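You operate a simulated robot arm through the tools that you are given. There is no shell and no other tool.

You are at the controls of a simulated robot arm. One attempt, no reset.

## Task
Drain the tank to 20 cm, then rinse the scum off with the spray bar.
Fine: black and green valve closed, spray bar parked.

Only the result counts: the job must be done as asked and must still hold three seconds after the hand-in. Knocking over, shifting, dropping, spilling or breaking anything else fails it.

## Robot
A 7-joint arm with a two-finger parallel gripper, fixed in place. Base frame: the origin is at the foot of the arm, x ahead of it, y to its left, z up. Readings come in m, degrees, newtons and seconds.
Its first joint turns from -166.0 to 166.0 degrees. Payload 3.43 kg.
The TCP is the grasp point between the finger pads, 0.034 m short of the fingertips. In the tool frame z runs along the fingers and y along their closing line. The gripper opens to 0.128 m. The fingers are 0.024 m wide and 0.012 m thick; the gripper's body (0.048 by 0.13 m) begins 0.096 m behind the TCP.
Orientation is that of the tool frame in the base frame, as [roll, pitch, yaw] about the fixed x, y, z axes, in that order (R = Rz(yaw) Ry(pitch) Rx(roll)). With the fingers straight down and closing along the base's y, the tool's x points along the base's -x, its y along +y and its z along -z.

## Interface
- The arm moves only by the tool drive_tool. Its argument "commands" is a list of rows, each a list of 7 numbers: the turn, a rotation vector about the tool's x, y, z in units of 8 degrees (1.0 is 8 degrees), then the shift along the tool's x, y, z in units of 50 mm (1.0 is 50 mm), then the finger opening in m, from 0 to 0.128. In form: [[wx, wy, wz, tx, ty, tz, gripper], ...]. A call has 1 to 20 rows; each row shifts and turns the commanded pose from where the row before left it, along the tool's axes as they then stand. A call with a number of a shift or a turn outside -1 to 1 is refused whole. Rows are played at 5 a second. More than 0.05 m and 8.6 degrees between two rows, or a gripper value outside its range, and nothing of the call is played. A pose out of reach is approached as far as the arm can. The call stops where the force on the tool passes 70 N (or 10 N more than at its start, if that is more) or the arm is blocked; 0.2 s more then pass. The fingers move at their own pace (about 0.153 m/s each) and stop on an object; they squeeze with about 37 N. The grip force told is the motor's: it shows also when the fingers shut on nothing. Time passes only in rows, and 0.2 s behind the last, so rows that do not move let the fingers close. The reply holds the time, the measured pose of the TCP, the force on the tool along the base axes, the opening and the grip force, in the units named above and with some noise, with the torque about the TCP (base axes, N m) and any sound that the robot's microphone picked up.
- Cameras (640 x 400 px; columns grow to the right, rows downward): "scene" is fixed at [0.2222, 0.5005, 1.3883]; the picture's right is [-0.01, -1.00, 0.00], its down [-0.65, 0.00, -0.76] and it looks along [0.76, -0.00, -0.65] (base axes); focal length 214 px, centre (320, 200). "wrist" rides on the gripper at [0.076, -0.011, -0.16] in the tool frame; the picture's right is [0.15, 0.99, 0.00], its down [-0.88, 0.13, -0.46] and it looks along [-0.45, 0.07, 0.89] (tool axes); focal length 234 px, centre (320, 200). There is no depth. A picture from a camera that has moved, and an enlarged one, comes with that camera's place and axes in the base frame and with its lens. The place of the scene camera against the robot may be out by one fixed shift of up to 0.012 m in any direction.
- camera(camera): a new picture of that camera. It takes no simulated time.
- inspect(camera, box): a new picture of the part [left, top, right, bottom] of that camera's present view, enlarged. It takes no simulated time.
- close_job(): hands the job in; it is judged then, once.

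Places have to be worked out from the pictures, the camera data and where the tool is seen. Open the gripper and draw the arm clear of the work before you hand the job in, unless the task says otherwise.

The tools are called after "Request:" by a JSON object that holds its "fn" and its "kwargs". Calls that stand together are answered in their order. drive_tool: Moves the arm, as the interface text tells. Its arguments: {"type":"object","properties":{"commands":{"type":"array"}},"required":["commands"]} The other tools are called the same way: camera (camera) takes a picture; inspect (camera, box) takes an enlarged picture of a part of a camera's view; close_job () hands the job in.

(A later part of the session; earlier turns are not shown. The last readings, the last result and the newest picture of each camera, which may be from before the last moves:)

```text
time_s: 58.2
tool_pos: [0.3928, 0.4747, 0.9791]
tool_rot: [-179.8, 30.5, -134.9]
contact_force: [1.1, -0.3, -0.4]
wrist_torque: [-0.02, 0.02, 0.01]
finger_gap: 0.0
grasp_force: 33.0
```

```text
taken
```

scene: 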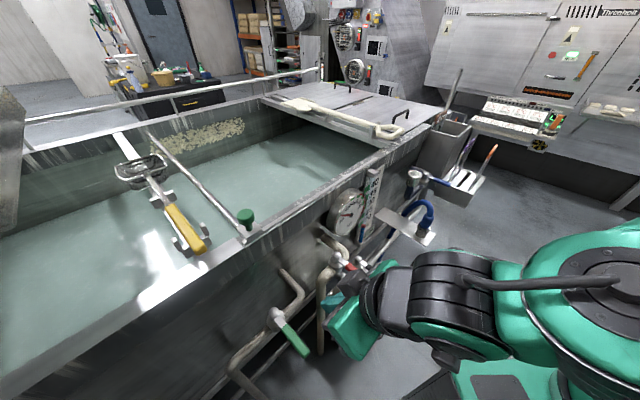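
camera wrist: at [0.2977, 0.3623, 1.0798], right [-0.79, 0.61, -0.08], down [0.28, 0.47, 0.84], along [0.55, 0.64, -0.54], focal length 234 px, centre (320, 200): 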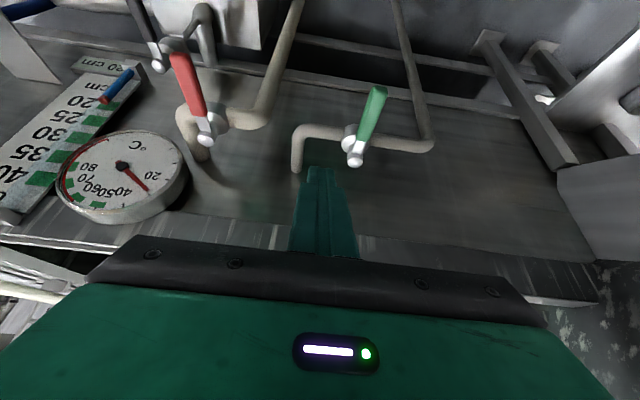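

The tank is visibly lower now and the scum on the far wall is exposed. I'll zoom in to locate the green handle.

Request:
{"fn": "inspect", "kwargs": {"camera": "wrist", "box": [280, 70, 440, 190]}}

Request:
{"fn": "inspect", "kwargs": {"camera": "scene", "box": [250, 280, 350, 380]}}

Request:
{"fn": "inspect", "kwargs": {"camera": "scene", "box": [120, 90, 280, 190]}}

```text
3.33 times, centred on (360, 130) of wrist
camera zoom: at [0.2977, 0.3623, 1.0798], right [-0.79, 0.61, -0.08], down [0.28, 0.47, 0.84], along [0.55, 0.64, -0.54], focal length 781 px, centre (187, 433)
```

zoom: 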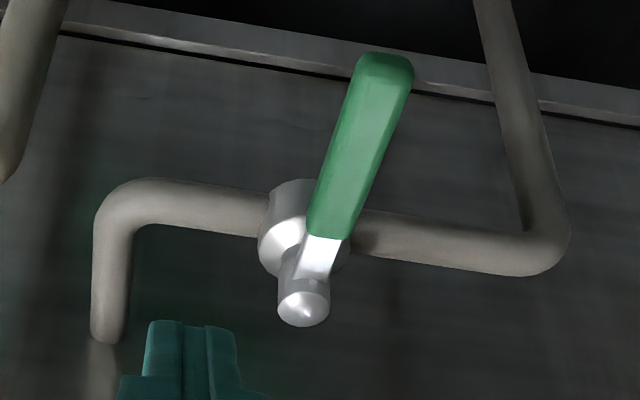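

```text
4.00 times, centred on (300, 330) of scene
camera zoom: at [0.2222, 0.5005, 1.3883], right [-0.01, -1.0, 0.0], down [-0.65, 0.0, -0.76], along [0.76, 0.0, -0.65], focal length 858 px, centre (400, -320)
```

zoom: 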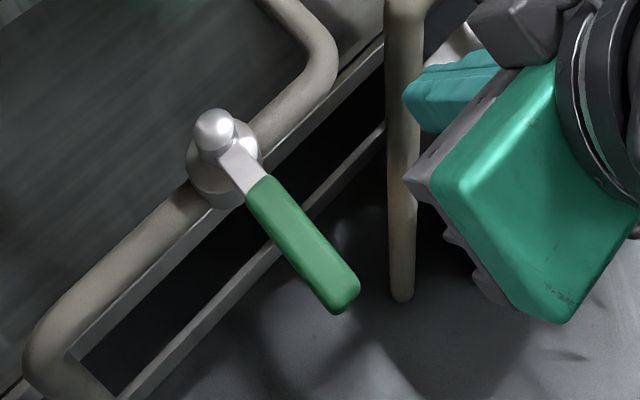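

```text
4.00 times, centred on (200, 140) of scene
camera zoom: at [0.2222, 0.5005, 1.3883], right [-0.01, -1.0, 0.0], down [-0.65, 0.0, -0.76], along [0.76, 0.0, -0.65], focal length 858 px, centre (800, 440)
```

zoom: 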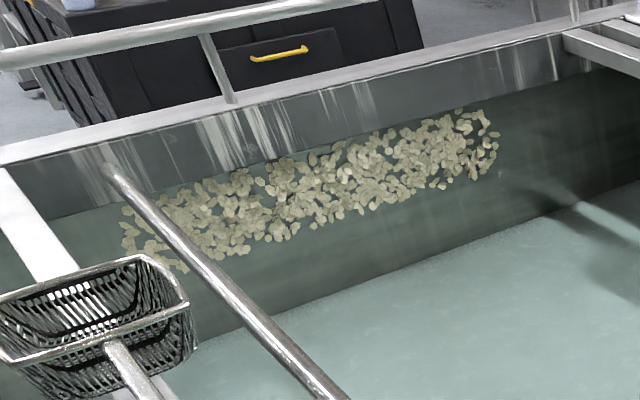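

I place the green pivot at about n=0.749, a=-0.115 in wall coordinates, with the handle at z≈0.805. I'll move to its left, descend outside its tip, and check.

Request:
{"fn": "drive_tool", "kwargs": {"commands": [[0, 0, 0, 0, 1, 0, 0], [0, 0, 0, 0, 0.94, 0, 0], [0, 0, 0, 0.396, 0, -0.234, 0], [0, 0, 0, 0.443, 0, 0.749, 0], [0, 0, 0, 0.443, 0, 0.749, 0], [0, 0, 0, 0.443, 0, 0.749, 0], [0, 0, 0, 0.443, 0, 0.749, 0], [0, 0, 0, 0, 0, 0, 0]]}}

Request:
{"fn": "camera", "kwargs": {"camera": "wrist"}}

Request:
{"fn": "camera", "kwargs": {"camera": "scene"}}

```text
time_s: 60.0
tool_pos: [0.3127, 0.5272, 0.8022]
tool_rot: [-179.8, 30.6, -134.9]
contact_force: [0.7, 0.5, 0.2]
wrist_torque: [0.01, -0.01, 0.0]
finger_gap: 0.0002
grasp_force: 33.3
```

```text
taken
camera wrist: at [0.2167, 0.4153, 0.9034], right [-0.79, 0.61, -0.08], down [0.28, 0.47, 0.84], along [0.55, 0.64, -0.54], focal length 234 px, centre (320, 200)
```

wrist: 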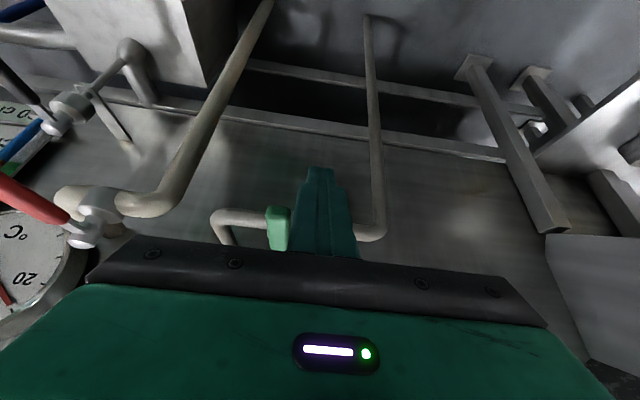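

```text
taken
```

scene: 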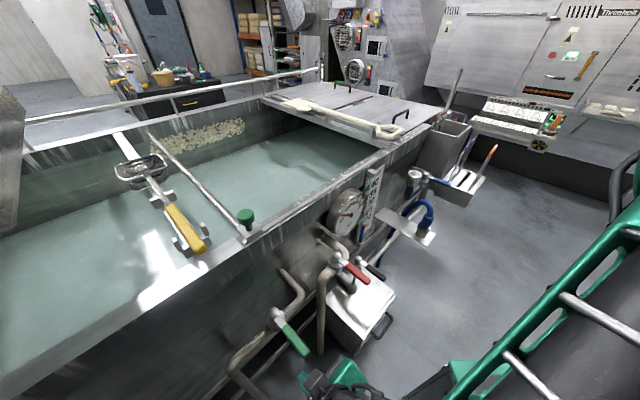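

The green handle's end is just left of the fingers, as planned. I'll slide forward 65 mm alongside it.

Request:
{"fn": "drive_tool", "kwargs": {"commands": [[0, 0, 0, -0.43, 0, 0.254, 0], [0, 0, 0, -0.43, 0, 0.254, 0], [0, 0, 0, -0.27, 0, 0.16, 0], [0, 0, 0, 0, 0, 0, 0]]}}

Request:
{"fn": "camera", "kwargs": {"camera": "wrist"}}

Request:
{"fn": "inspect", "kwargs": {"camera": "scene", "box": [240, 290, 360, 400]}}

```text
time_s: 61.0
tool_pos: [0.36, 0.5707, 0.8044]
tool_rot: [-179.9, 30.6, -134.9]
contact_force: [0.6, 0.1, -0.2]
wrist_torque: [-0.02, -0.03, 0.04]
finger_gap: 0.0001
grasp_force: 32.8
```

```text
taken
camera wrist: at [0.2642, 0.4594, 0.9039], right [-0.79, 0.61, -0.08], down [0.28, 0.47, 0.84], along [0.55, 0.64, -0.54], focal length 234 px, centre (320, 200)
```

wrist: 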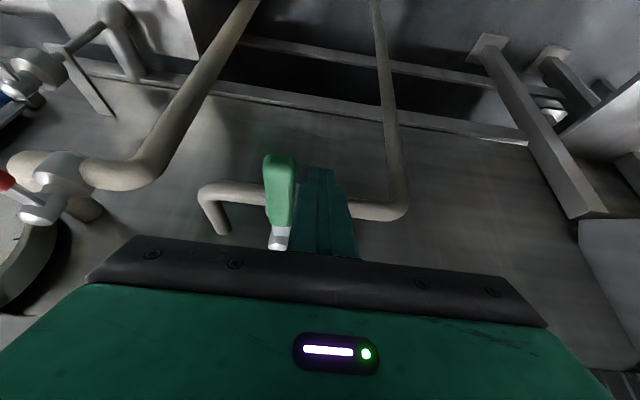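

```text
3.64 times, centred on (300, 345) of scene
camera zoom: at [0.2222, 0.5005, 1.3883], right [-0.01, -1.0, 0.0], down [-0.65, 0.0, -0.76], along [0.76, 0.0, -0.65], focal length 780 px, centre (393, -327)
```

zoom: 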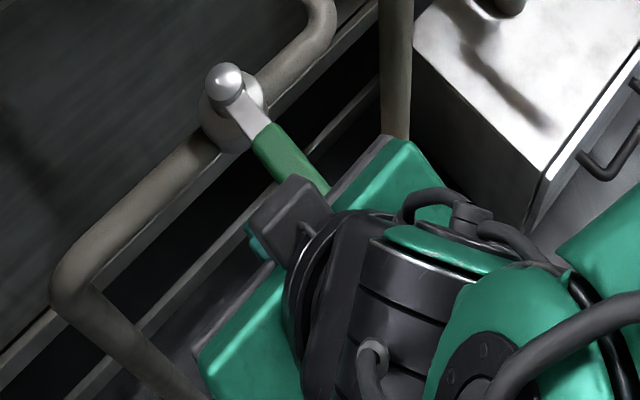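

The fingers are alongside the green handle. I'll nudge 30 mm toward +a and check force and motion.

Request:
{"fn": "drive_tool", "kwargs": {"commands": [[0, 0, 0, 0, -0.3, 0, 0], [0, 0, 0, 0, -0.3, 0, 0], [0, 0, 0, 0, 0, 0, 0]]}}

Request:
{"fn": "camera", "kwargs": {"camera": "wrist"}}

```text
time_s: 61.5
tool_pos: [0.352, 0.5653, 0.8103]
tool_rot: [179.5, 31.2, -134.4]
contact_force: [2.3, -0.1, -1.0]
wrist_torque: [0.05, 0.11, 0.07]
finger_gap: 0.0
grasp_force: 33.1
stopped in row 2: the force on the tool passed its limit at 85 N (the readings are from after the stop); the commanded pose is now the measured one
```

```text
taken
camera wrist: at [0.259, 0.4496, 0.9085], right [-0.8, 0.6, -0.07], down [0.27, 0.46, 0.85], along [0.54, 0.66, -0.53], focal length 234 px, centre (320, 200)
```

wrist: 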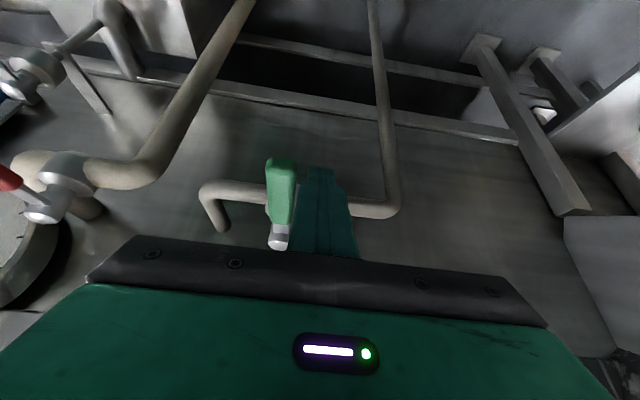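

The green handle did not yield toward +a, and the 85 N stop means it is against its end stop there, so it must open the other way, toward -a. I'll back off and check that the handle is unmoved.

Request:
{"fn": "drive_tool", "kwargs": {"commands": [[0, 0, 0, 0, 0.2, 0, 0], [0, 0, 0, 0, 0, 0, 0]]}}

Request:
{"fn": "inspect", "kwargs": {"camera": "scene", "box": [240, 290, 360, 400]}}

Request:
{"fn": "inspect", "kwargs": {"camera": "wrist", "box": [180, 120, 420, 260]}}

```text
time_s: 62.1
tool_pos: [0.3453, 0.5717, 0.8103]
tool_rot: [179.4, 31.2, -134.3]
contact_force: [-0.4, 0.7, -0.2]
wrist_torque: [-0.03, 0.0, -0.01]
finger_gap: 0.0
grasp_force: 33.1
```

```text
3.64 times, centred on (300, 345) of scene
camera zoom: at [0.2222, 0.5005, 1.3883], right [-0.01, -1.0, 0.0], down [-0.65, 0.0, -0.76], along [0.76, 0.0, -0.65], focal length 780 px, centre (393, -327)
```

zoom: 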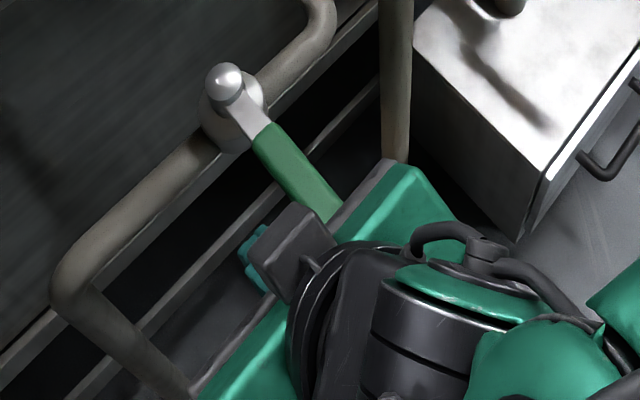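

```text
2.67 times, centred on (300, 190) of wrist
camera zoom: at [0.2515, 0.4561, 0.9087], right [-0.8, 0.6, -0.07], down [0.27, 0.46, 0.85], along [0.54, 0.66, -0.53], focal length 624 px, centre (373, 227)
```

zoom: 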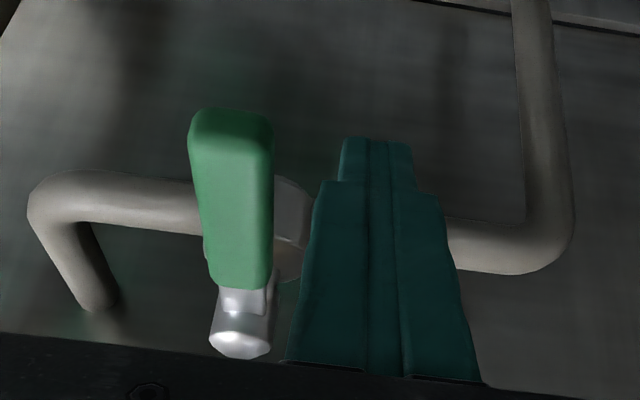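

The handle is unmoved. I'll retract along the tool axis, step over to its right side, and re-insert there.

Request:
{"fn": "drive_tool", "kwargs": {"commands": [[0, 0, 0, 0, 0, -1, 0], [0, 0, 0, 0, 0, -1, 0], [0, 0, 0, 0, -0.88, 0, 0], [0, 0, 0, 0, -0.88, 0, 0], [0, 0, 0, 0, 0, 0, 0], [0, 0, 0, 0, 0, 0.95, 0], [0, 0, 0, 0, 0, 0.95, 0], [0, 0, 0, 0, 0, 0, 0]]}}

Request:
{"fn": "camera", "kwargs": {"camera": "wrist"}}

Request:
{"fn": "inspect", "kwargs": {"camera": "scene", "box": [240, 270, 380, 400]}}

```text
time_s: 63.9
tool_pos: [0.4075, 0.5105, 0.815]
tool_rot: [179.4, 31.2, -134.3]
contact_force: [0.4, 0.0, 0.5]
wrist_torque: [-0.02, -0.07, -0.03]
finger_gap: 0.0003
grasp_force: 32.9
```

```text
taken
camera wrist: at [0.314, 0.3944, 0.9132], right [-0.8, 0.6, -0.07], down [0.27, 0.46, 0.85], along [0.54, 0.66, -0.53], focal length 234 px, centre (320, 200)
```

wrist: 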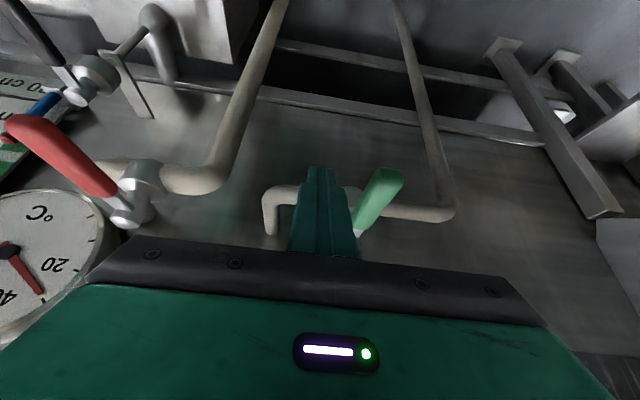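

```text
3.08 times, centred on (310, 335) of scene
camera zoom: at [0.2222, 0.5005, 1.3883], right [-0.01, -1.0, 0.0], down [-0.65, 0.0, -0.76], along [0.76, 0.0, -0.65], focal length 660 px, centre (351, -215)
```

zoom: 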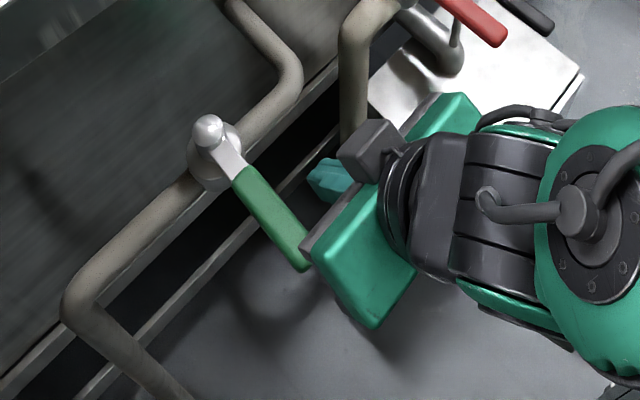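

The fingers are now on the right side of the green handle. I'll push toward -a gently and check.

Request:
{"fn": "drive_tool", "kwargs": {"commands": [[0, 0, 0, 0, 0.3, 0, 0], [0, 0, 0, 0, 0.2, 0, 0], [0, 0, 0, 0, 0.2, 0, 0], [0, 0, 0, 0, 0.2, 0, 0], [0, 0, 0, 0, 0, 0, 0]]}}

Request:
{"fn": "camera", "kwargs": {"camera": "wrist"}}

Request:
{"fn": "inspect", "kwargs": {"camera": "scene", "box": [240, 270, 380, 400]}}

```text
time_s: 65.1
tool_pos: [0.375, 0.5401, 0.8147]
tool_rot: [179.4, 31.1, -134.3]
contact_force: [1.5, -0.5, -0.4]
wrist_torque: [-0.04, -0.02, -0.06]
finger_gap: 0.0
grasp_force: 32.9
```

```text
taken
camera wrist: at [0.2805, 0.4252, 0.9129], right [-0.8, 0.6, -0.07], down [0.27, 0.46, 0.85], along [0.54, 0.66, -0.53], focal length 234 px, centre (320, 200)
```

wrist: 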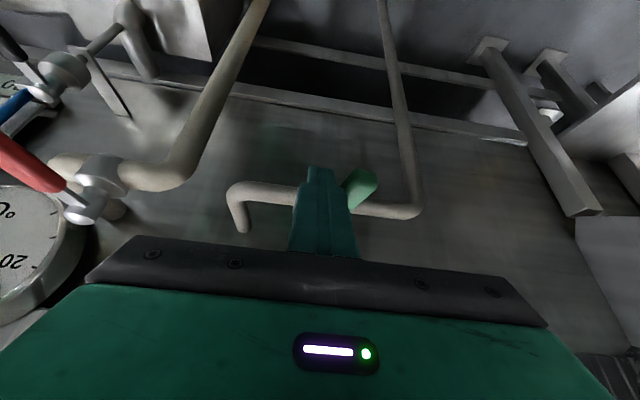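

```text
3.08 times, centred on (310, 335) of scene
camera zoom: at [0.2222, 0.5005, 1.3883], right [-0.01, -1.0, 0.0], down [-0.65, 0.0, -0.76], along [0.76, 0.0, -0.65], focal length 660 px, centre (351, -215)
```

zoom: 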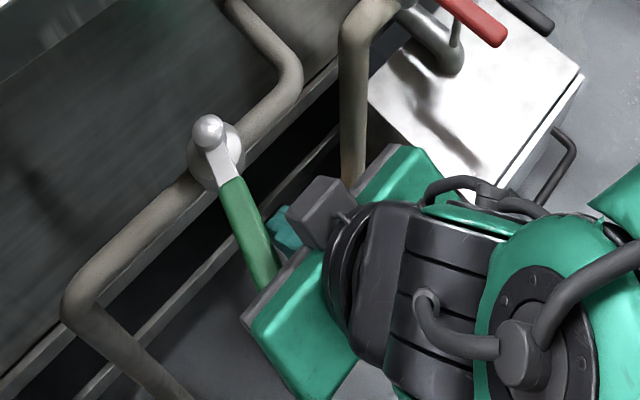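

The green handle turns toward -a freely. I'll follow the arc to about 88°.

Request:
{"fn": "drive_tool", "kwargs": {"commands": [[0, 0, 0, -0.18, 0.44, 0.107, 0], [0, 0, 0, -0.18, 0.44, 0.107, 0], [0, 0, 0, -0.24, 0.4, 0.143, 0], [0, 0, 0, -0.344, 0.3, 0.204, 0], [0, 0, 0, -0.31, 0.15, 0.183, 0]]}}

Request:
{"fn": "camera", "kwargs": {"camera": "wrist"}}

Request:
{"fn": "camera", "kwargs": {"camera": "scene"}}

```text
time_s: 66.3
tool_pos: [0.3603, 0.6509, 0.8135]
tool_rot: [179.5, 30.9, -134.1]
contact_force: [-12.5, -20.0, -5.4]
wrist_torque: [-0.47, 0.24, -0.23]
finger_gap: 0.0
grasp_force: 33.2
```

```text
taken
camera wrist: at [0.2672, 0.5367, 0.9129], right [-0.8, 0.59, -0.07], down [0.27, 0.46, 0.84], along [0.53, 0.66, -0.53], focal length 234 px, centre (320, 200)
```

wrist: 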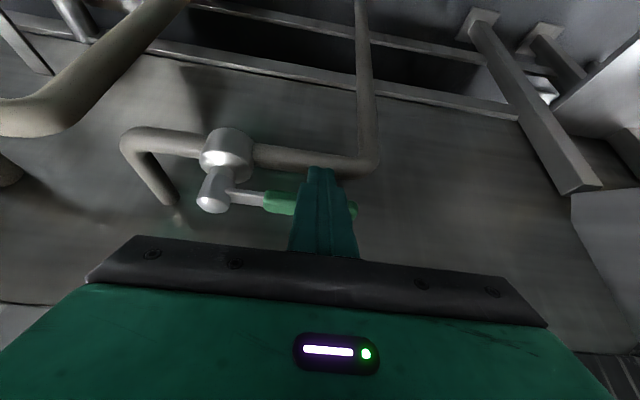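

```text
taken
```

scene: 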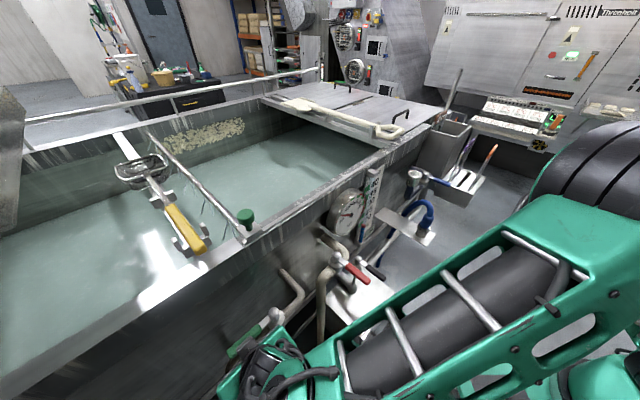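

The green valve is at its open stop, with about 24 N on the tool. I'll check the spray bar before going to the knob.

Request:
{"fn": "inspect", "kwargs": {"camera": "scene", "box": [120, 100, 280, 250]}}

Request:
{"fn": "inspect", "kwargs": {"camera": "scene", "box": [325, 160, 395, 250]}}

```text
2.67 times, centred on (200, 175) of scene
camera zoom: at [0.2222, 0.5005, 1.3883], right [-0.01, -1.0, 0.0], down [-0.65, 0.0, -0.76], along [0.76, 0.0, -0.65], focal length 572 px, centre (640, 267)
```

zoom: 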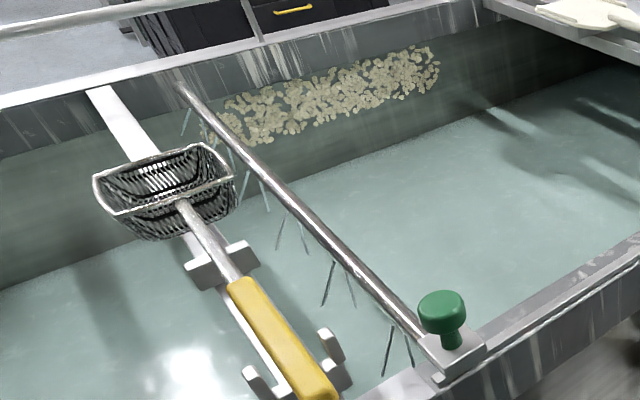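

```text
4.44 times, centred on (360, 205) of scene
camera zoom: at [0.2222, 0.5005, 1.3883], right [-0.01, -1.0, 0.0], down [-0.65, 0.0, -0.76], along [0.76, 0.0, -0.65], focal length 953 px, centre (142, 178)
```

zoom: 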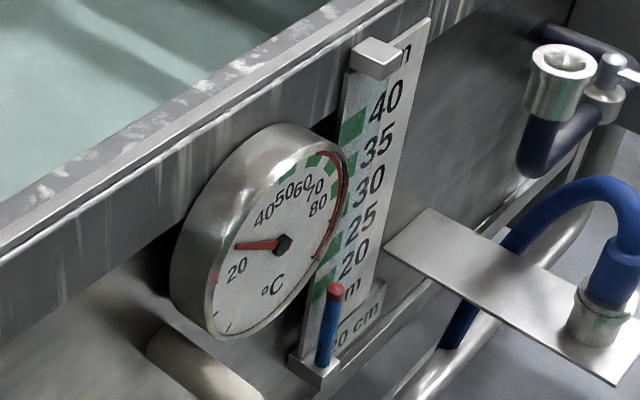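

Jets are coming out along the bar, so the spray is on and the level still reads 20. I'll retract from the valve, rise above the rim, and line up with the knob, opening the fingers to 85 mm.

Request:
{"fn": "drive_tool", "kwargs": {"commands": [[0, 0, 0, 0.516, 0, -0.305, 0], [0, 0, 0, 0, 0, -1, 0], [0, 0, 0, 0, 0, -1, 0], [0, 0, 0, -0.505, 0, -0.855, 0], [0, 0, 0, -0.505, 0, -0.855, 0], [0, 0, 0, -0.505, 0, -0.855, 0], [0, 0, 0, -0.505, 0, -0.855, 0.04], [0, 0, 0, -0.505, 0, -0.855, 0.085], [0, 0, 0, -0.505, 0, -0.855, 0.085], [0, 0, 0, 0, -0.92, 0, 0.085], [0, 0, 0, 0, -0.92, 0, 0.085], [0, 0, 0, 0, -0.92, 0, 0.085], [0, 0, 0, -0.85, 0, 0.5, 0.085], [0, 0, 0, -0.85, 0, 0.5, 0.085], [0, 0, 0, 0, 0, 0, 0.085]]}}

Request:
{"fn": "camera", "kwargs": {"camera": "wrist"}}

Request:
{"fn": "camera", "kwargs": {"camera": "scene"}}

```text
time_s: 69.5
tool_pos: [0.4715, 0.5613, 1.1978]
tool_rot: [179.5, 31.1, -134.3]
contact_force: [0.1, -1.3, -0.2]
wrist_torque: [0.0, -0.04, 0.02]
finger_gap: 0.085
grasp_force: 0.1
```

```text
taken
camera wrist: at [0.379, 0.4466, 1.2948], right [-0.8, 0.6, -0.07], down [0.27, 0.46, 0.85], along [0.54, 0.66, -0.53], focal length 234 px, centre (320, 200)
```

wrist: 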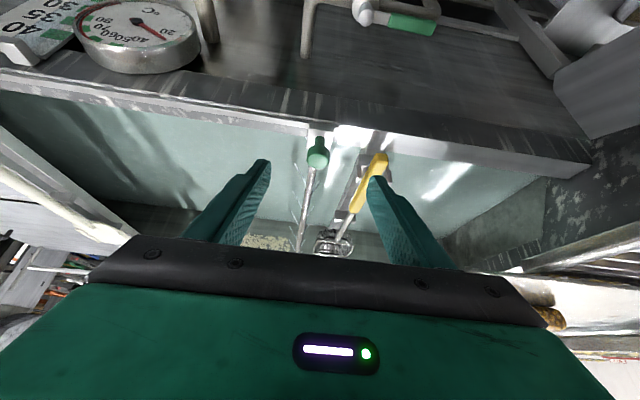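

```text
taken
```

scene: 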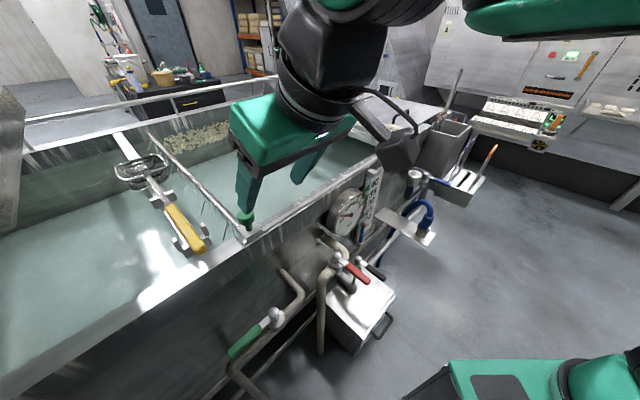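

The knob is lined up between the fingers, at about (0.569, 0.664, 1.03) by triangulation. I'll zoom to check the knob's height and the clearances.

Request:
{"fn": "inspect", "kwargs": {"camera": "wrist", "box": [240, 110, 420, 220]}}

Request:
{"fn": "inspect", "kwargs": {"camera": "scene", "box": [130, 90, 330, 260]}}

```text
3.56 times, centred on (330, 165) of wrist
camera zoom: at [0.379, 0.4466, 1.2948], right [-0.8, 0.6, -0.07], down [0.27, 0.46, 0.85], along [0.54, 0.66, -0.53], focal length 833 px, centre (284, 324)
```

zoom: 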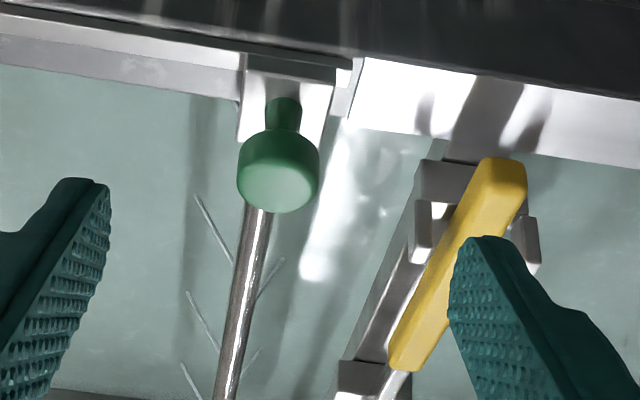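

```text
2.35 times, centred on (230, 175) of scene
camera zoom: at [0.2222, 0.5005, 1.3883], right [-0.01, -1.0, 0.0], down [-0.65, 0.0, -0.76], along [0.76, 0.0, -0.65], focal length 505 px, centre (532, 259)
```

zoom: 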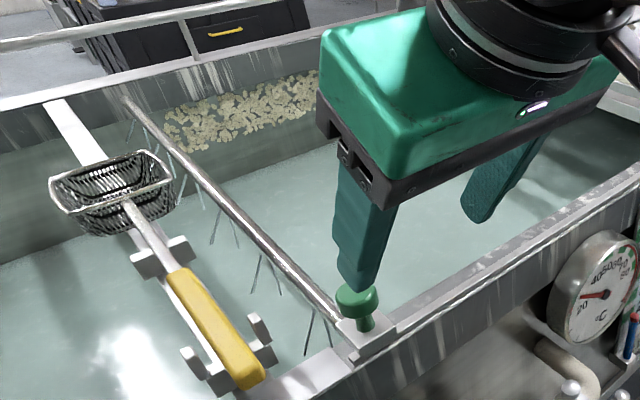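

The knob is about 38 mm across, and the carriage plate top is near z≈0.98. I'll go forward 41 mm, then down the tool axis to straddle the knob, stopping a bit short to check.

Request:
{"fn": "drive_tool", "kwargs": {"commands": [[0, 0, 0, -0.705, 0.07, 0.42, 0.085], [0, 0, 0, 0, 0, 0.98, 0.085], [0, 0, 0, 0, 0, 0.98, 0.085], [0, 0, 0, 0, 0, 0.98, 0.085], [0, 0, 0, 0, 0, 0, 0.085]]}}

Request:
{"fn": "camera", "kwargs": {"camera": "wrist"}}

Request:
{"fn": "inspect", "kwargs": {"camera": "scene", "box": [190, 160, 330, 270]}}

```text
time_s: 70.7
tool_pos: [0.5496, 0.6506, 1.0692]
tool_rot: [179.4, 31.2, -134.3]
contact_force: [0.4, 0.3, 0.1]
wrist_torque: [-0.01, 0.03, -0.01]
finger_gap: 0.0852
grasp_force: 0.0
```

```text
taken
camera wrist: at [0.4566, 0.5339, 1.1677], right [-0.8, 0.6, -0.07], down [0.27, 0.46, 0.85], along [0.54, 0.66, -0.53], focal length 234 px, centre (320, 200)
```

wrist: 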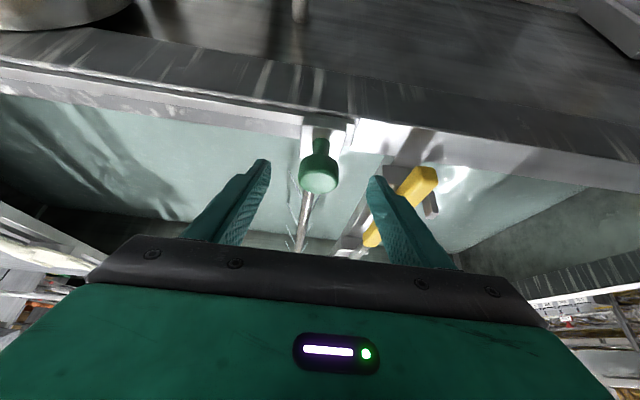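

```text
3.64 times, centred on (260, 215) of scene
camera zoom: at [0.2222, 0.5005, 1.3883], right [-0.01, -1.0, 0.0], down [-0.65, 0.0, -0.76], along [0.76, 0.0, -0.65], focal length 780 px, centre (538, 146)
```

zoom: 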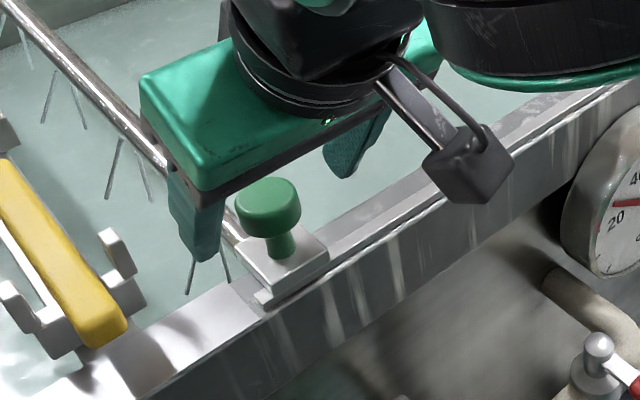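

I'm centred on the knob within a few mm. I'll lower the last 45 mm along the tool axis and close the fingers to a loose 47 mm cage around the knob.

Request:
{"fn": "drive_tool", "kwargs": {"commands": [[0, 0, 0, 0, 0, 0.9, 0.085], [0, 0, 0, 0, -0.04, 0, 0.06], [0, 0, 0, 0, 0, 0, 0.047], [0, 0, 0, 0, 0, 0, 0.047]]}}

Request:
{"fn": "camera", "kwargs": {"camera": "wrist"}}

Request:
{"fn": "inspect", "kwargs": {"camera": "scene", "box": [190, 160, 330, 270]}}

```text
time_s: 71.7
tool_pos: [0.5676, 0.6667, 1.0328]
tool_rot: [179.4, 31.2, -134.2]
contact_force: [-0.8, 0.7, 0.3]
wrist_torque: [-0.01, -0.02, 0.02]
finger_gap: 0.047
grasp_force: 0.1
```

```text
taken
camera wrist: at [0.4734, 0.5511, 1.131], right [-0.8, 0.6, -0.07], down [0.27, 0.46, 0.85], along [0.54, 0.66, -0.53], focal length 234 px, centre (320, 200)
```

wrist: 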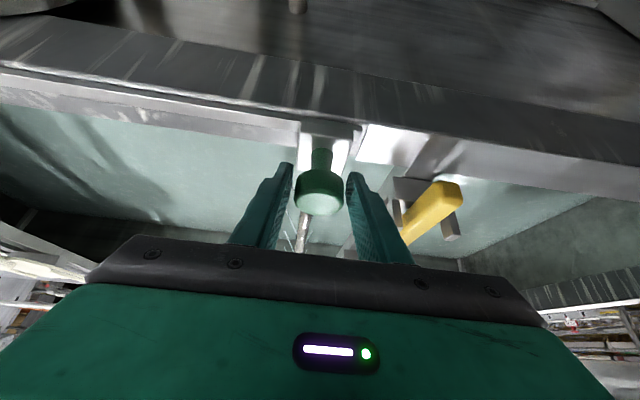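

```text
3.64 times, centred on (260, 215) of scene
camera zoom: at [0.2222, 0.5005, 1.3883], right [-0.01, -1.0, 0.0], down [-0.65, 0.0, -0.76], along [0.76, 0.0, -0.65], focal length 780 px, centre (538, 146)
```

zoom: 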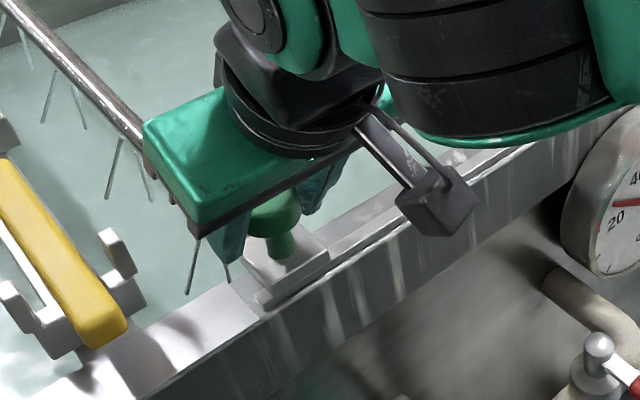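

The knob is caged. I'll slide the carriage slowly toward +a for 100 mm and check force and effect.

Request:
{"fn": "drive_tool", "kwargs": {"commands": [[0, 0, 0, 0, -0.3, 0, 0.047], [0, 0, 0, 0, -0.4, 0, 0.047], [0, 0, 0, 0, -0.4, 0, 0.047], [0, 0, 0, 0, -0.4, 0, 0.047], [0, 0, 0, 0, -0.4, 0, 0.047]]}}

Request:
{"fn": "camera", "kwargs": {"camera": "wrist"}}

Request:
{"fn": "camera", "kwargs": {"camera": "scene"}}

```text
time_s: 72.9
tool_pos: [0.6362, 0.6012, 1.0362]
tool_rot: [179.4, 31.2, -134.4]
contact_force: [0.0, 0.6, -0.1]
wrist_torque: [-0.03, -0.05, -0.01]
finger_gap: 0.0468
grasp_force: 0.1
```

```text
taken
camera wrist: at [0.5432, 0.4857, 1.1339], right [-0.8, 0.6, -0.07], down [0.27, 0.46, 0.85], along [0.54, 0.66, -0.53], focal length 234 px, centre (320, 200)
```

wrist: 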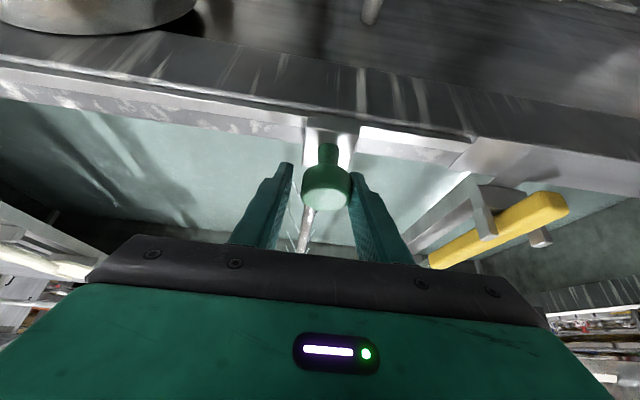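

```text
taken
```

scene: 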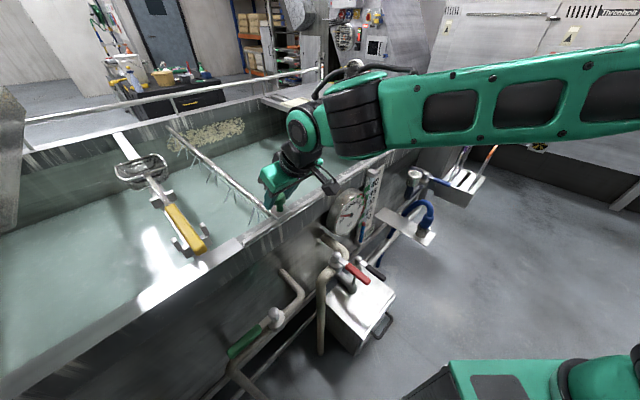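

The carriage slides freely and the scum behind the bar looks rinsed. I'll check the scum closely.

Request:
{"fn": "inspect", "kwargs": {"camera": "scene", "box": [130, 90, 290, 190]}}

Request:
{"fn": "inspect", "kwargs": {"camera": "scene", "box": [325, 160, 395, 250]}}

```text
4.00 times, centred on (210, 140) of scene
camera zoom: at [0.2222, 0.5005, 1.3883], right [-0.01, -1.0, 0.0], down [-0.65, 0.0, -0.76], along [0.76, 0.0, -0.65], focal length 858 px, centre (760, 440)
```

zoom: 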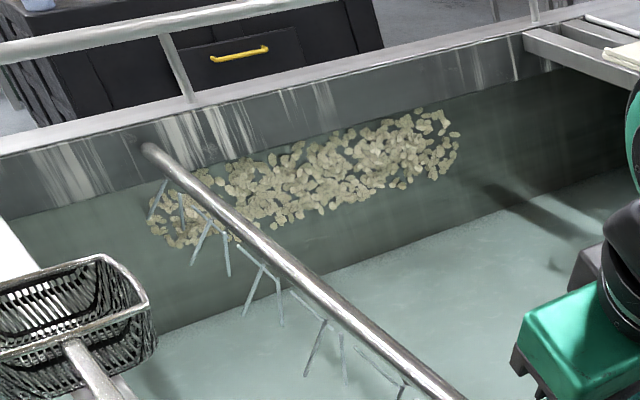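

```text
4.44 times, centred on (360, 205) of scene
camera zoom: at [0.2222, 0.5005, 1.3883], right [-0.01, -1.0, 0.0], down [-0.65, 0.0, -0.76], along [0.76, 0.0, -0.65], focal length 953 px, centre (142, 178)
```

zoom: 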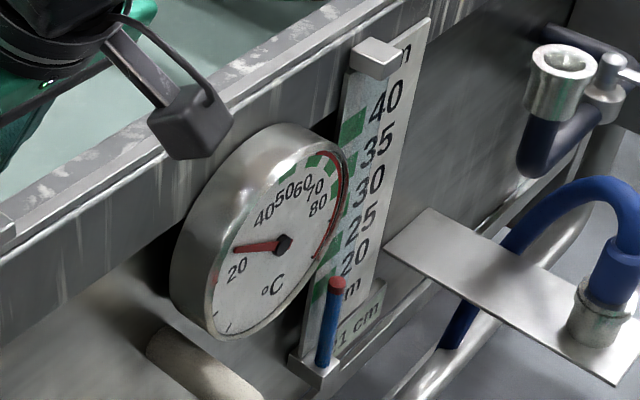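

The display now reads 21 cm, since the spray adds a little water; I'll deal with that at the end. Some flakes remain at the bar's left, so I'll pause briefly to see how fast the jets clear them.

Request:
{"fn": "drive_tool", "kwargs": {"commands": [[0, 0, 0, 0, 0, 0, 0.047], [0, 0, 0, 0, 0, 0, 0.047]]}}

Request:
{"fn": "inspect", "kwargs": {"camera": "scene", "box": [130, 90, 290, 190]}}

```text
time_s: 73.5
tool_pos: [0.6356, 0.6018, 1.0364]
tool_rot: [179.5, 31.3, -134.3]
contact_force: [-0.1, -0.1, -0.6]
wrist_torque: [0.0, 0.03, -0.01]
finger_gap: 0.047
grasp_force: 0.0
```

```text
4.00 times, centred on (210, 140) of scene
camera zoom: at [0.2222, 0.5005, 1.3883], right [-0.01, -1.0, 0.0], down [-0.65, 0.0, -0.76], along [0.76, 0.0, -0.65], focal length 858 px, centre (760, 440)
```

zoom: 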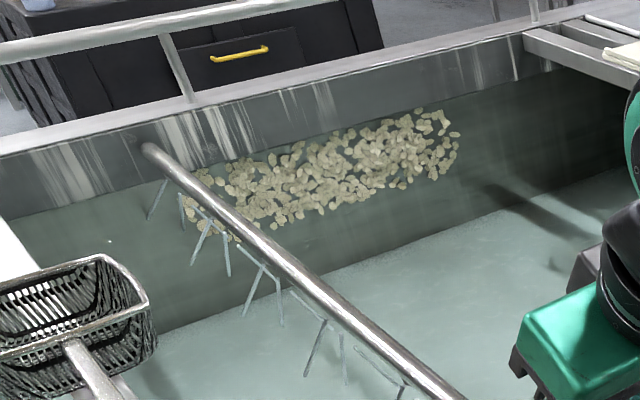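

Half a second of spray clears the nearby patch, so about 0.05 m/s should be slow enough. I'll continue at 10 mm per row for 20 rows.

Request:
{"fn": "drive_tool", "kwargs": {"commands": [[0, 0, 0, 0, -0.2, 0, 0.047], [0, 0, 0, 0, -0.2, 0, 0.047], [0, 0, 0, 0, -0.2, 0, 0.047], [0, 0, 0, 0, -0.2, 0, 0.047], [0, 0, 0, 0, -0.2, 0, 0.047], [0, 0, 0, 0, -0.2, 0, 0.047], [0, 0, 0, 0, -0.2, 0, 0.047], [0, 0, 0, 0, -0.2, 0, 0.047], [0, 0, 0, 0, -0.2, 0, 0.047], [0, 0, 0, 0, -0.2, 0, 0.047]]}}

Request:
{"fn": "inspect", "kwargs": {"camera": "scene", "box": [130, 90, 290, 190]}}

Request:
{"fn": "camera", "kwargs": {"camera": "wrist"}}

```text
time_s: 75.7
tool_pos: [0.706, 0.5319, 1.0341]
tool_rot: [179.4, 31.2, -134.3]
contact_force: [0.0, 1.2, -0.8]
wrist_torque: [0.0, 0.01, -0.05]
finger_gap: 0.0476
grasp_force: 0.6
```

```text
4.00 times, centred on (210, 140) of scene
camera zoom: at [0.2222, 0.5005, 1.3883], right [-0.01, -1.0, 0.0], down [-0.65, 0.0, -0.76], along [0.76, 0.0, -0.65], focal length 858 px, centre (760, 440)
```

zoom: 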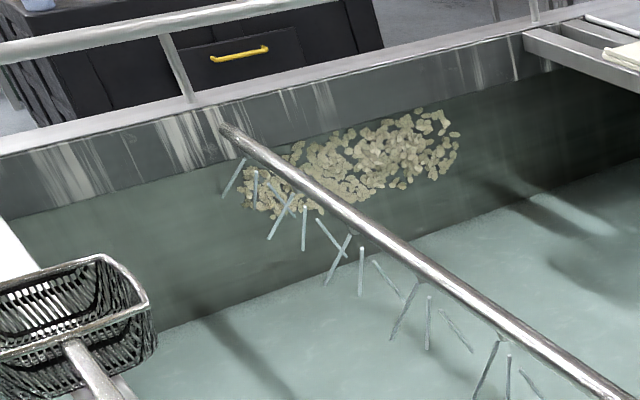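

```text
taken
camera wrist: at [0.6138, 0.4169, 1.1324], right [-0.8, 0.6, -0.07], down [0.27, 0.46, 0.85], along [0.54, 0.66, -0.53], focal length 234 px, centre (320, 200)
```

wrist: 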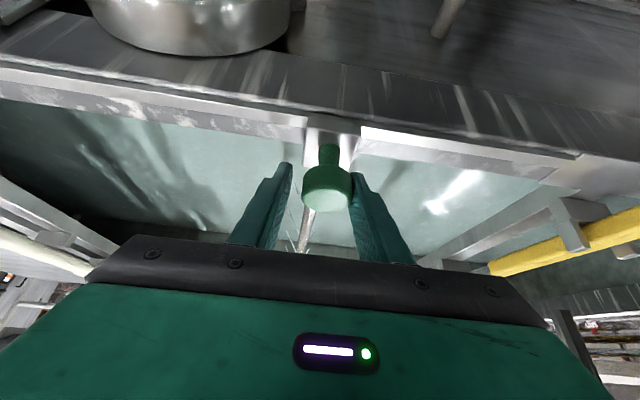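

It's clearing well, and I'm at a≈0.12. I'll continue another 130 mm at the same pace.

Request:
{"fn": "drive_tool", "kwargs": {"commands": [[0, 0, 0, 0, -0.2, 0, 0.047], [0, 0, 0, 0, -0.2, 0, 0.047], [0, 0, 0, 0, -0.2, 0, 0.047], [0, 0, 0, 0, -0.2, 0, 0.047], [0, 0, 0, 0, -0.2, 0, 0.047], [0, 0, 0, 0, -0.2, 0, 0.047], [0, 0, 0, 0, -0.2, 0, 0.047], [0, 0, 0, 0, -0.2, 0, 0.047], [0, 0, 0, 0, -0.2, 0, 0.047], [0, 0, 0, 0, -0.2, 0, 0.047], [0, 0, 0, 0, -0.2, 0, 0.047], [0, 0, 0, 0, -0.2, 0, 0.047], [0, 0, 0, 0, -0.2, 0, 0.047]]}}

Request:
{"fn": "inspect", "kwargs": {"camera": "scene", "box": [130, 90, 290, 190]}}

Request:
{"fn": "camera", "kwargs": {"camera": "wrist"}}

Request:
{"fn": "camera", "kwargs": {"camera": "scene"}}

```text
time_s: 78.5
tool_pos: [0.8019, 0.4387, 1.0328]
tool_rot: [179.4, 31.3, -134.4]
contact_force: [-1.0, 0.7, -0.1]
wrist_torque: [-0.03, 0.03, 0.0]
finger_gap: 0.0478
grasp_force: 0.4
```

```text
4.00 times, centred on (210, 140) of scene
camera zoom: at [0.2222, 0.5005, 1.3883], right [-0.01, -1.0, 0.0], down [-0.65, 0.0, -0.76], along [0.76, 0.0, -0.65], focal length 858 px, centre (760, 440)
```

zoom: 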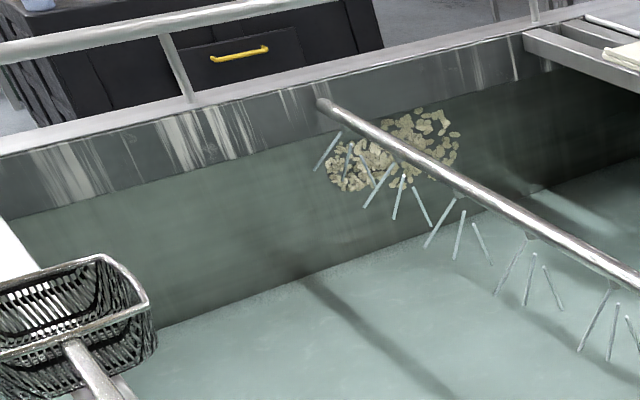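

```text
taken
camera wrist: at [0.7095, 0.3239, 1.1307], right [-0.8, 0.6, -0.07], down [0.27, 0.46, 0.85], along [0.54, 0.66, -0.53], focal length 234 px, centre (320, 200)
```

wrist: 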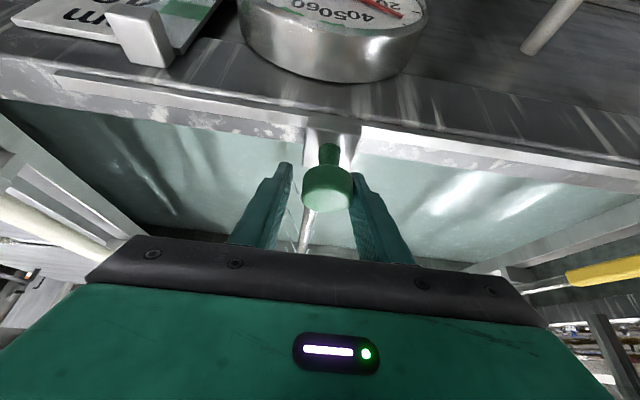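

```text
taken
```

scene: 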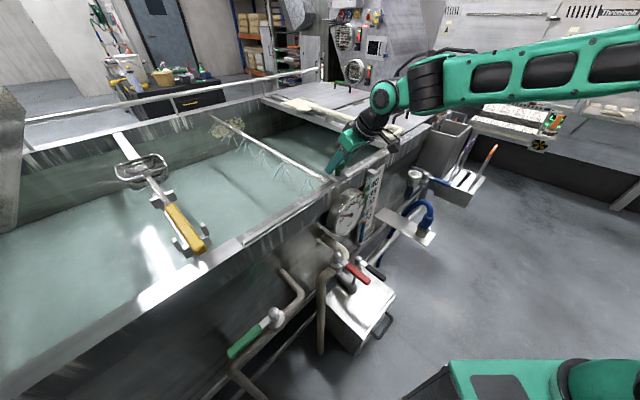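

The right end of the scum is about 110 mm further, and the rail extends to a≈0.46. I'll continue 130 mm.

Request:
{"fn": "drive_tool", "kwargs": {"commands": [[0, 0, 0, 0, -0.2, 0, 0.047], [0, 0, 0, 0, -0.2, 0, 0.047], [0, 0, 0, 0, -0.2, 0, 0.047], [0, 0, 0, 0, -0.2, 0, 0.047], [0, 0, 0, 0, -0.2, 0, 0.047], [0, 0, 0, 0, -0.2, 0, 0.047], [0, 0, 0, 0, -0.2, 0, 0.047], [0, 0, 0, 0, -0.2, 0, 0.047], [0, 0, 0, 0, -0.2, 0, 0.047], [0, 0, 0, 0, -0.2, 0, 0.047], [0, 0, 0, 0, -0.2, 0, 0.047], [0, 0, 0, 0, -0.2, 0, 0.047]]}}

Request:
{"fn": "inspect", "kwargs": {"camera": "scene", "box": [130, 90, 290, 190]}}

Request:
{"fn": "camera", "kwargs": {"camera": "wrist"}}

Request:
{"fn": "inspect", "kwargs": {"camera": "scene", "box": [280, 110, 440, 250]}}

```text
time_s: 81.1
tool_pos: [0.8881, 0.3578, 1.0308]
tool_rot: [179.4, 31.2, -134.3]
contact_force: [-1.1, 1.6, 1.1]
wrist_torque: [-0.03, 0.02, -0.02]
finger_gap: 0.0479
grasp_force: 0.8
```

```text
4.00 times, centred on (210, 140) of scene
camera zoom: at [0.2222, 0.5005, 1.3883], right [-0.01, -1.0, 0.0], down [-0.65, 0.0, -0.76], along [0.76, 0.0, -0.65], focal length 858 px, centre (760, 440)
```

zoom: 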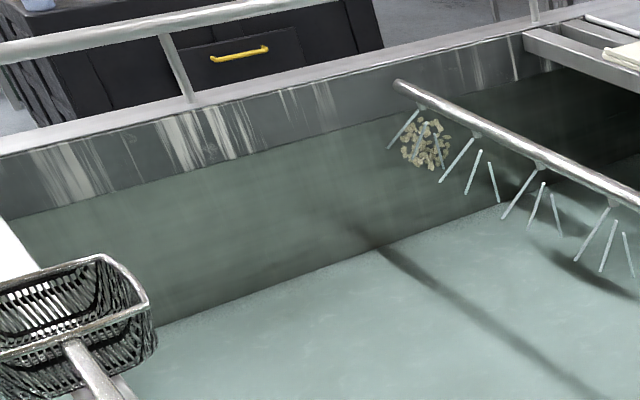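

```text
taken
camera wrist: at [0.7952, 0.2423, 1.1297], right [-0.8, 0.6, -0.07], down [0.27, 0.46, 0.85], along [0.54, 0.66, -0.53], focal length 234 px, centre (320, 200)
```

wrist: 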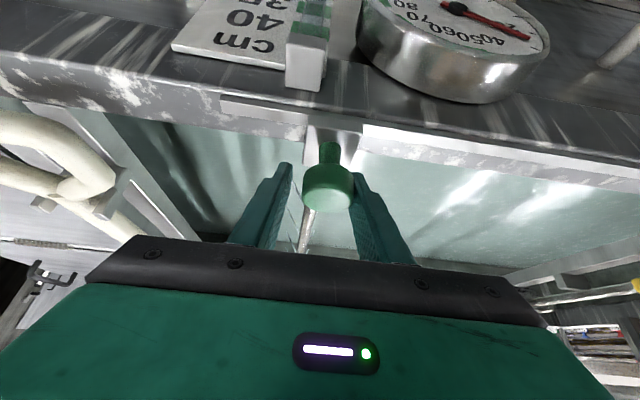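

```text
2.86 times, centred on (360, 180) of scene
camera zoom: at [0.2222, 0.5005, 1.3883], right [-0.01, -1.0, 0.0], down [-0.65, 0.0, -0.76], along [0.76, 0.0, -0.65], focal length 613 px, centre (206, 257)
```

zoom: 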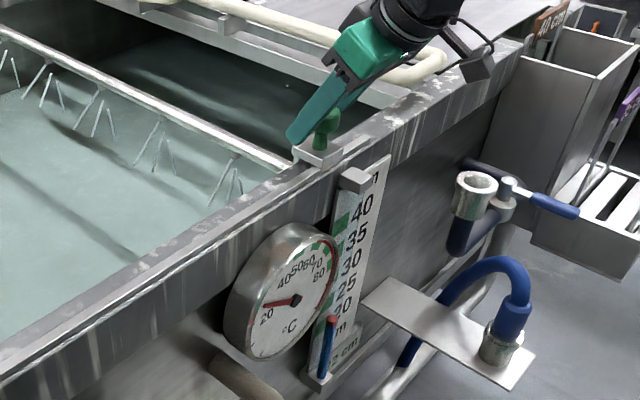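

Only a small patch remains right under the bar's left jets. I'll advance 15 mm and hold about 1 s to finish it.

Request:
{"fn": "drive_tool", "kwargs": {"commands": [[0, 0, 0, 0, -0.15, 0, 0.047], [0, 0, 0, 0, -0.15, 0, 0.047], [0, 0, 0, 0, 0, 0, 0.047], [0, 0, 0, 0, 0, 0, 0.047], [0, 0, 0, 0, 0, 0, 0.047]]}}

Request:
{"fn": "inspect", "kwargs": {"camera": "scene", "box": [130, 90, 290, 190]}}

Request:
{"fn": "inspect", "kwargs": {"camera": "scene", "box": [345, 215, 385, 250]}}

```text
time_s: 82.3
tool_pos: [0.9, 0.3474, 1.031]
tool_rot: [179.4, 31.2, -134.3]
contact_force: [-0.1, 0.0, 0.6]
wrist_torque: [0.04, -0.01, -0.01]
finger_gap: 0.0473
grasp_force: 0.1
```

```text
4.00 times, centred on (210, 140) of scene
camera zoom: at [0.2222, 0.5005, 1.3883], right [-0.01, -1.0, 0.0], down [-0.65, 0.0, -0.76], along [0.76, 0.0, -0.65], focal length 858 px, centre (760, 440)
```

zoom: 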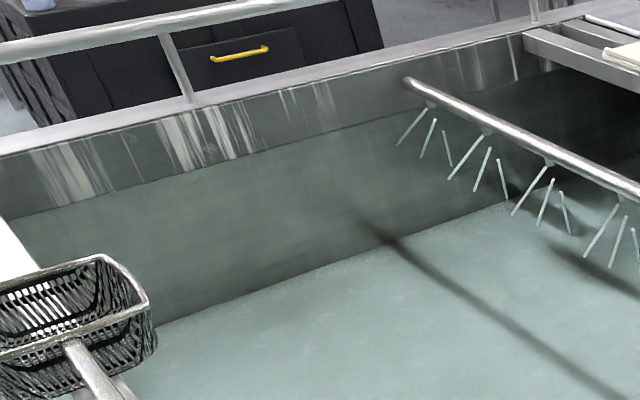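

```text
11.43 times, centred on (365, 232) of scene
camera zoom: at [0.2222, 0.5005, 1.3883], right [-0.01, -1.0, 0.0], down [-0.65, 0.0, -0.76], along [0.76, 0.0, -0.65], focal length 2451 px, centre (-194, -171)
```

zoom: 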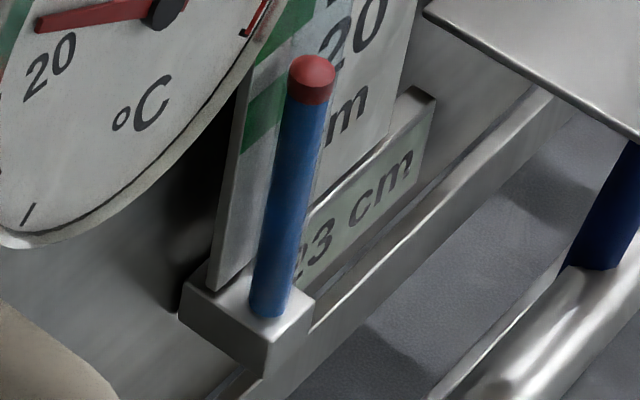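

All the scum is gone, but the spray has raised the display to 23 cm, so I must shut the green valve soon and re-drain afterwards. I'll slide the bar back toward park now.

Request:
{"fn": "drive_tool", "kwargs": {"commands": [[0, 0, 0, 0, 0.3, 0, 0.047], [0, 0, 0, 0, 0.7, 0, 0.047], [0, 0, 0, 0, 0.85, 0, 0.047], [0, 0, 0, 0, 0.85, 0, 0.047], [0, 0, 0, 0, 0.85, 0, 0.047], [0, 0, 0, 0, 0.85, 0, 0.047], [0, 0, 0, 0, 0.85, 0, 0.047], [0, 0, 0, 0, 0.85, 0, 0.047], [0, 0, 0, 0, 0.85, 0, 0.047], [0, 0, 0, 0, 0.85, 0, 0.047], [0, 0, 0, 0, 0.6, 0, 0.047], [0, 0, 0, 0, 0.3, 0, 0.047], [0, 0, 0, 0, 0.15, 0, 0.047]]}}

Request:
{"fn": "camera", "kwargs": {"camera": "wrist"}}

Request:
{"fn": "inspect", "kwargs": {"camera": "scene", "box": [130, 120, 290, 270]}}

```text
time_s: 85.1
tool_pos: [0.5796, 0.6544, 1.0358]
tool_rot: [179.4, 31.2, -134.3]
contact_force: [0.4, -0.5, 0.0]
wrist_torque: [-0.04, 0.01, 0.01]
finger_gap: 0.0475
grasp_force: 0.6
```

```text
taken
camera wrist: at [0.4867, 0.5398, 1.1338], right [-0.8, 0.6, -0.07], down [0.27, 0.46, 0.85], along [0.54, 0.66, -0.53], focal length 234 px, centre (320, 200)
```

wrist: 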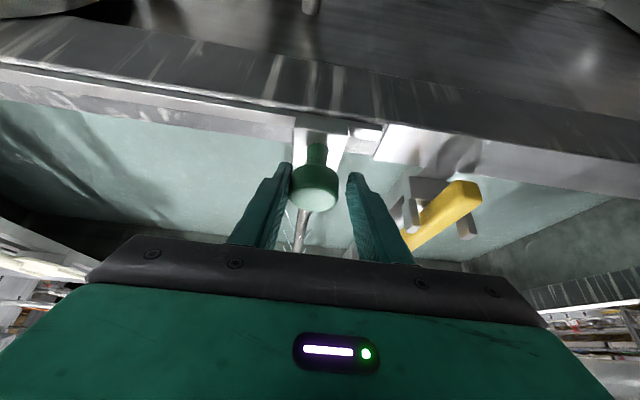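

```text
2.67 times, centred on (210, 195) of scene
camera zoom: at [0.2222, 0.5005, 1.3883], right [-0.01, -1.0, 0.0], down [-0.65, 0.0, -0.76], along [0.76, 0.0, -0.65], focal length 572 px, centre (613, 213)
```

zoom: 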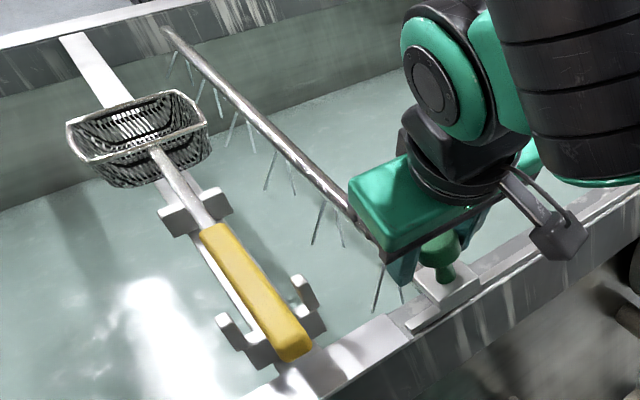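

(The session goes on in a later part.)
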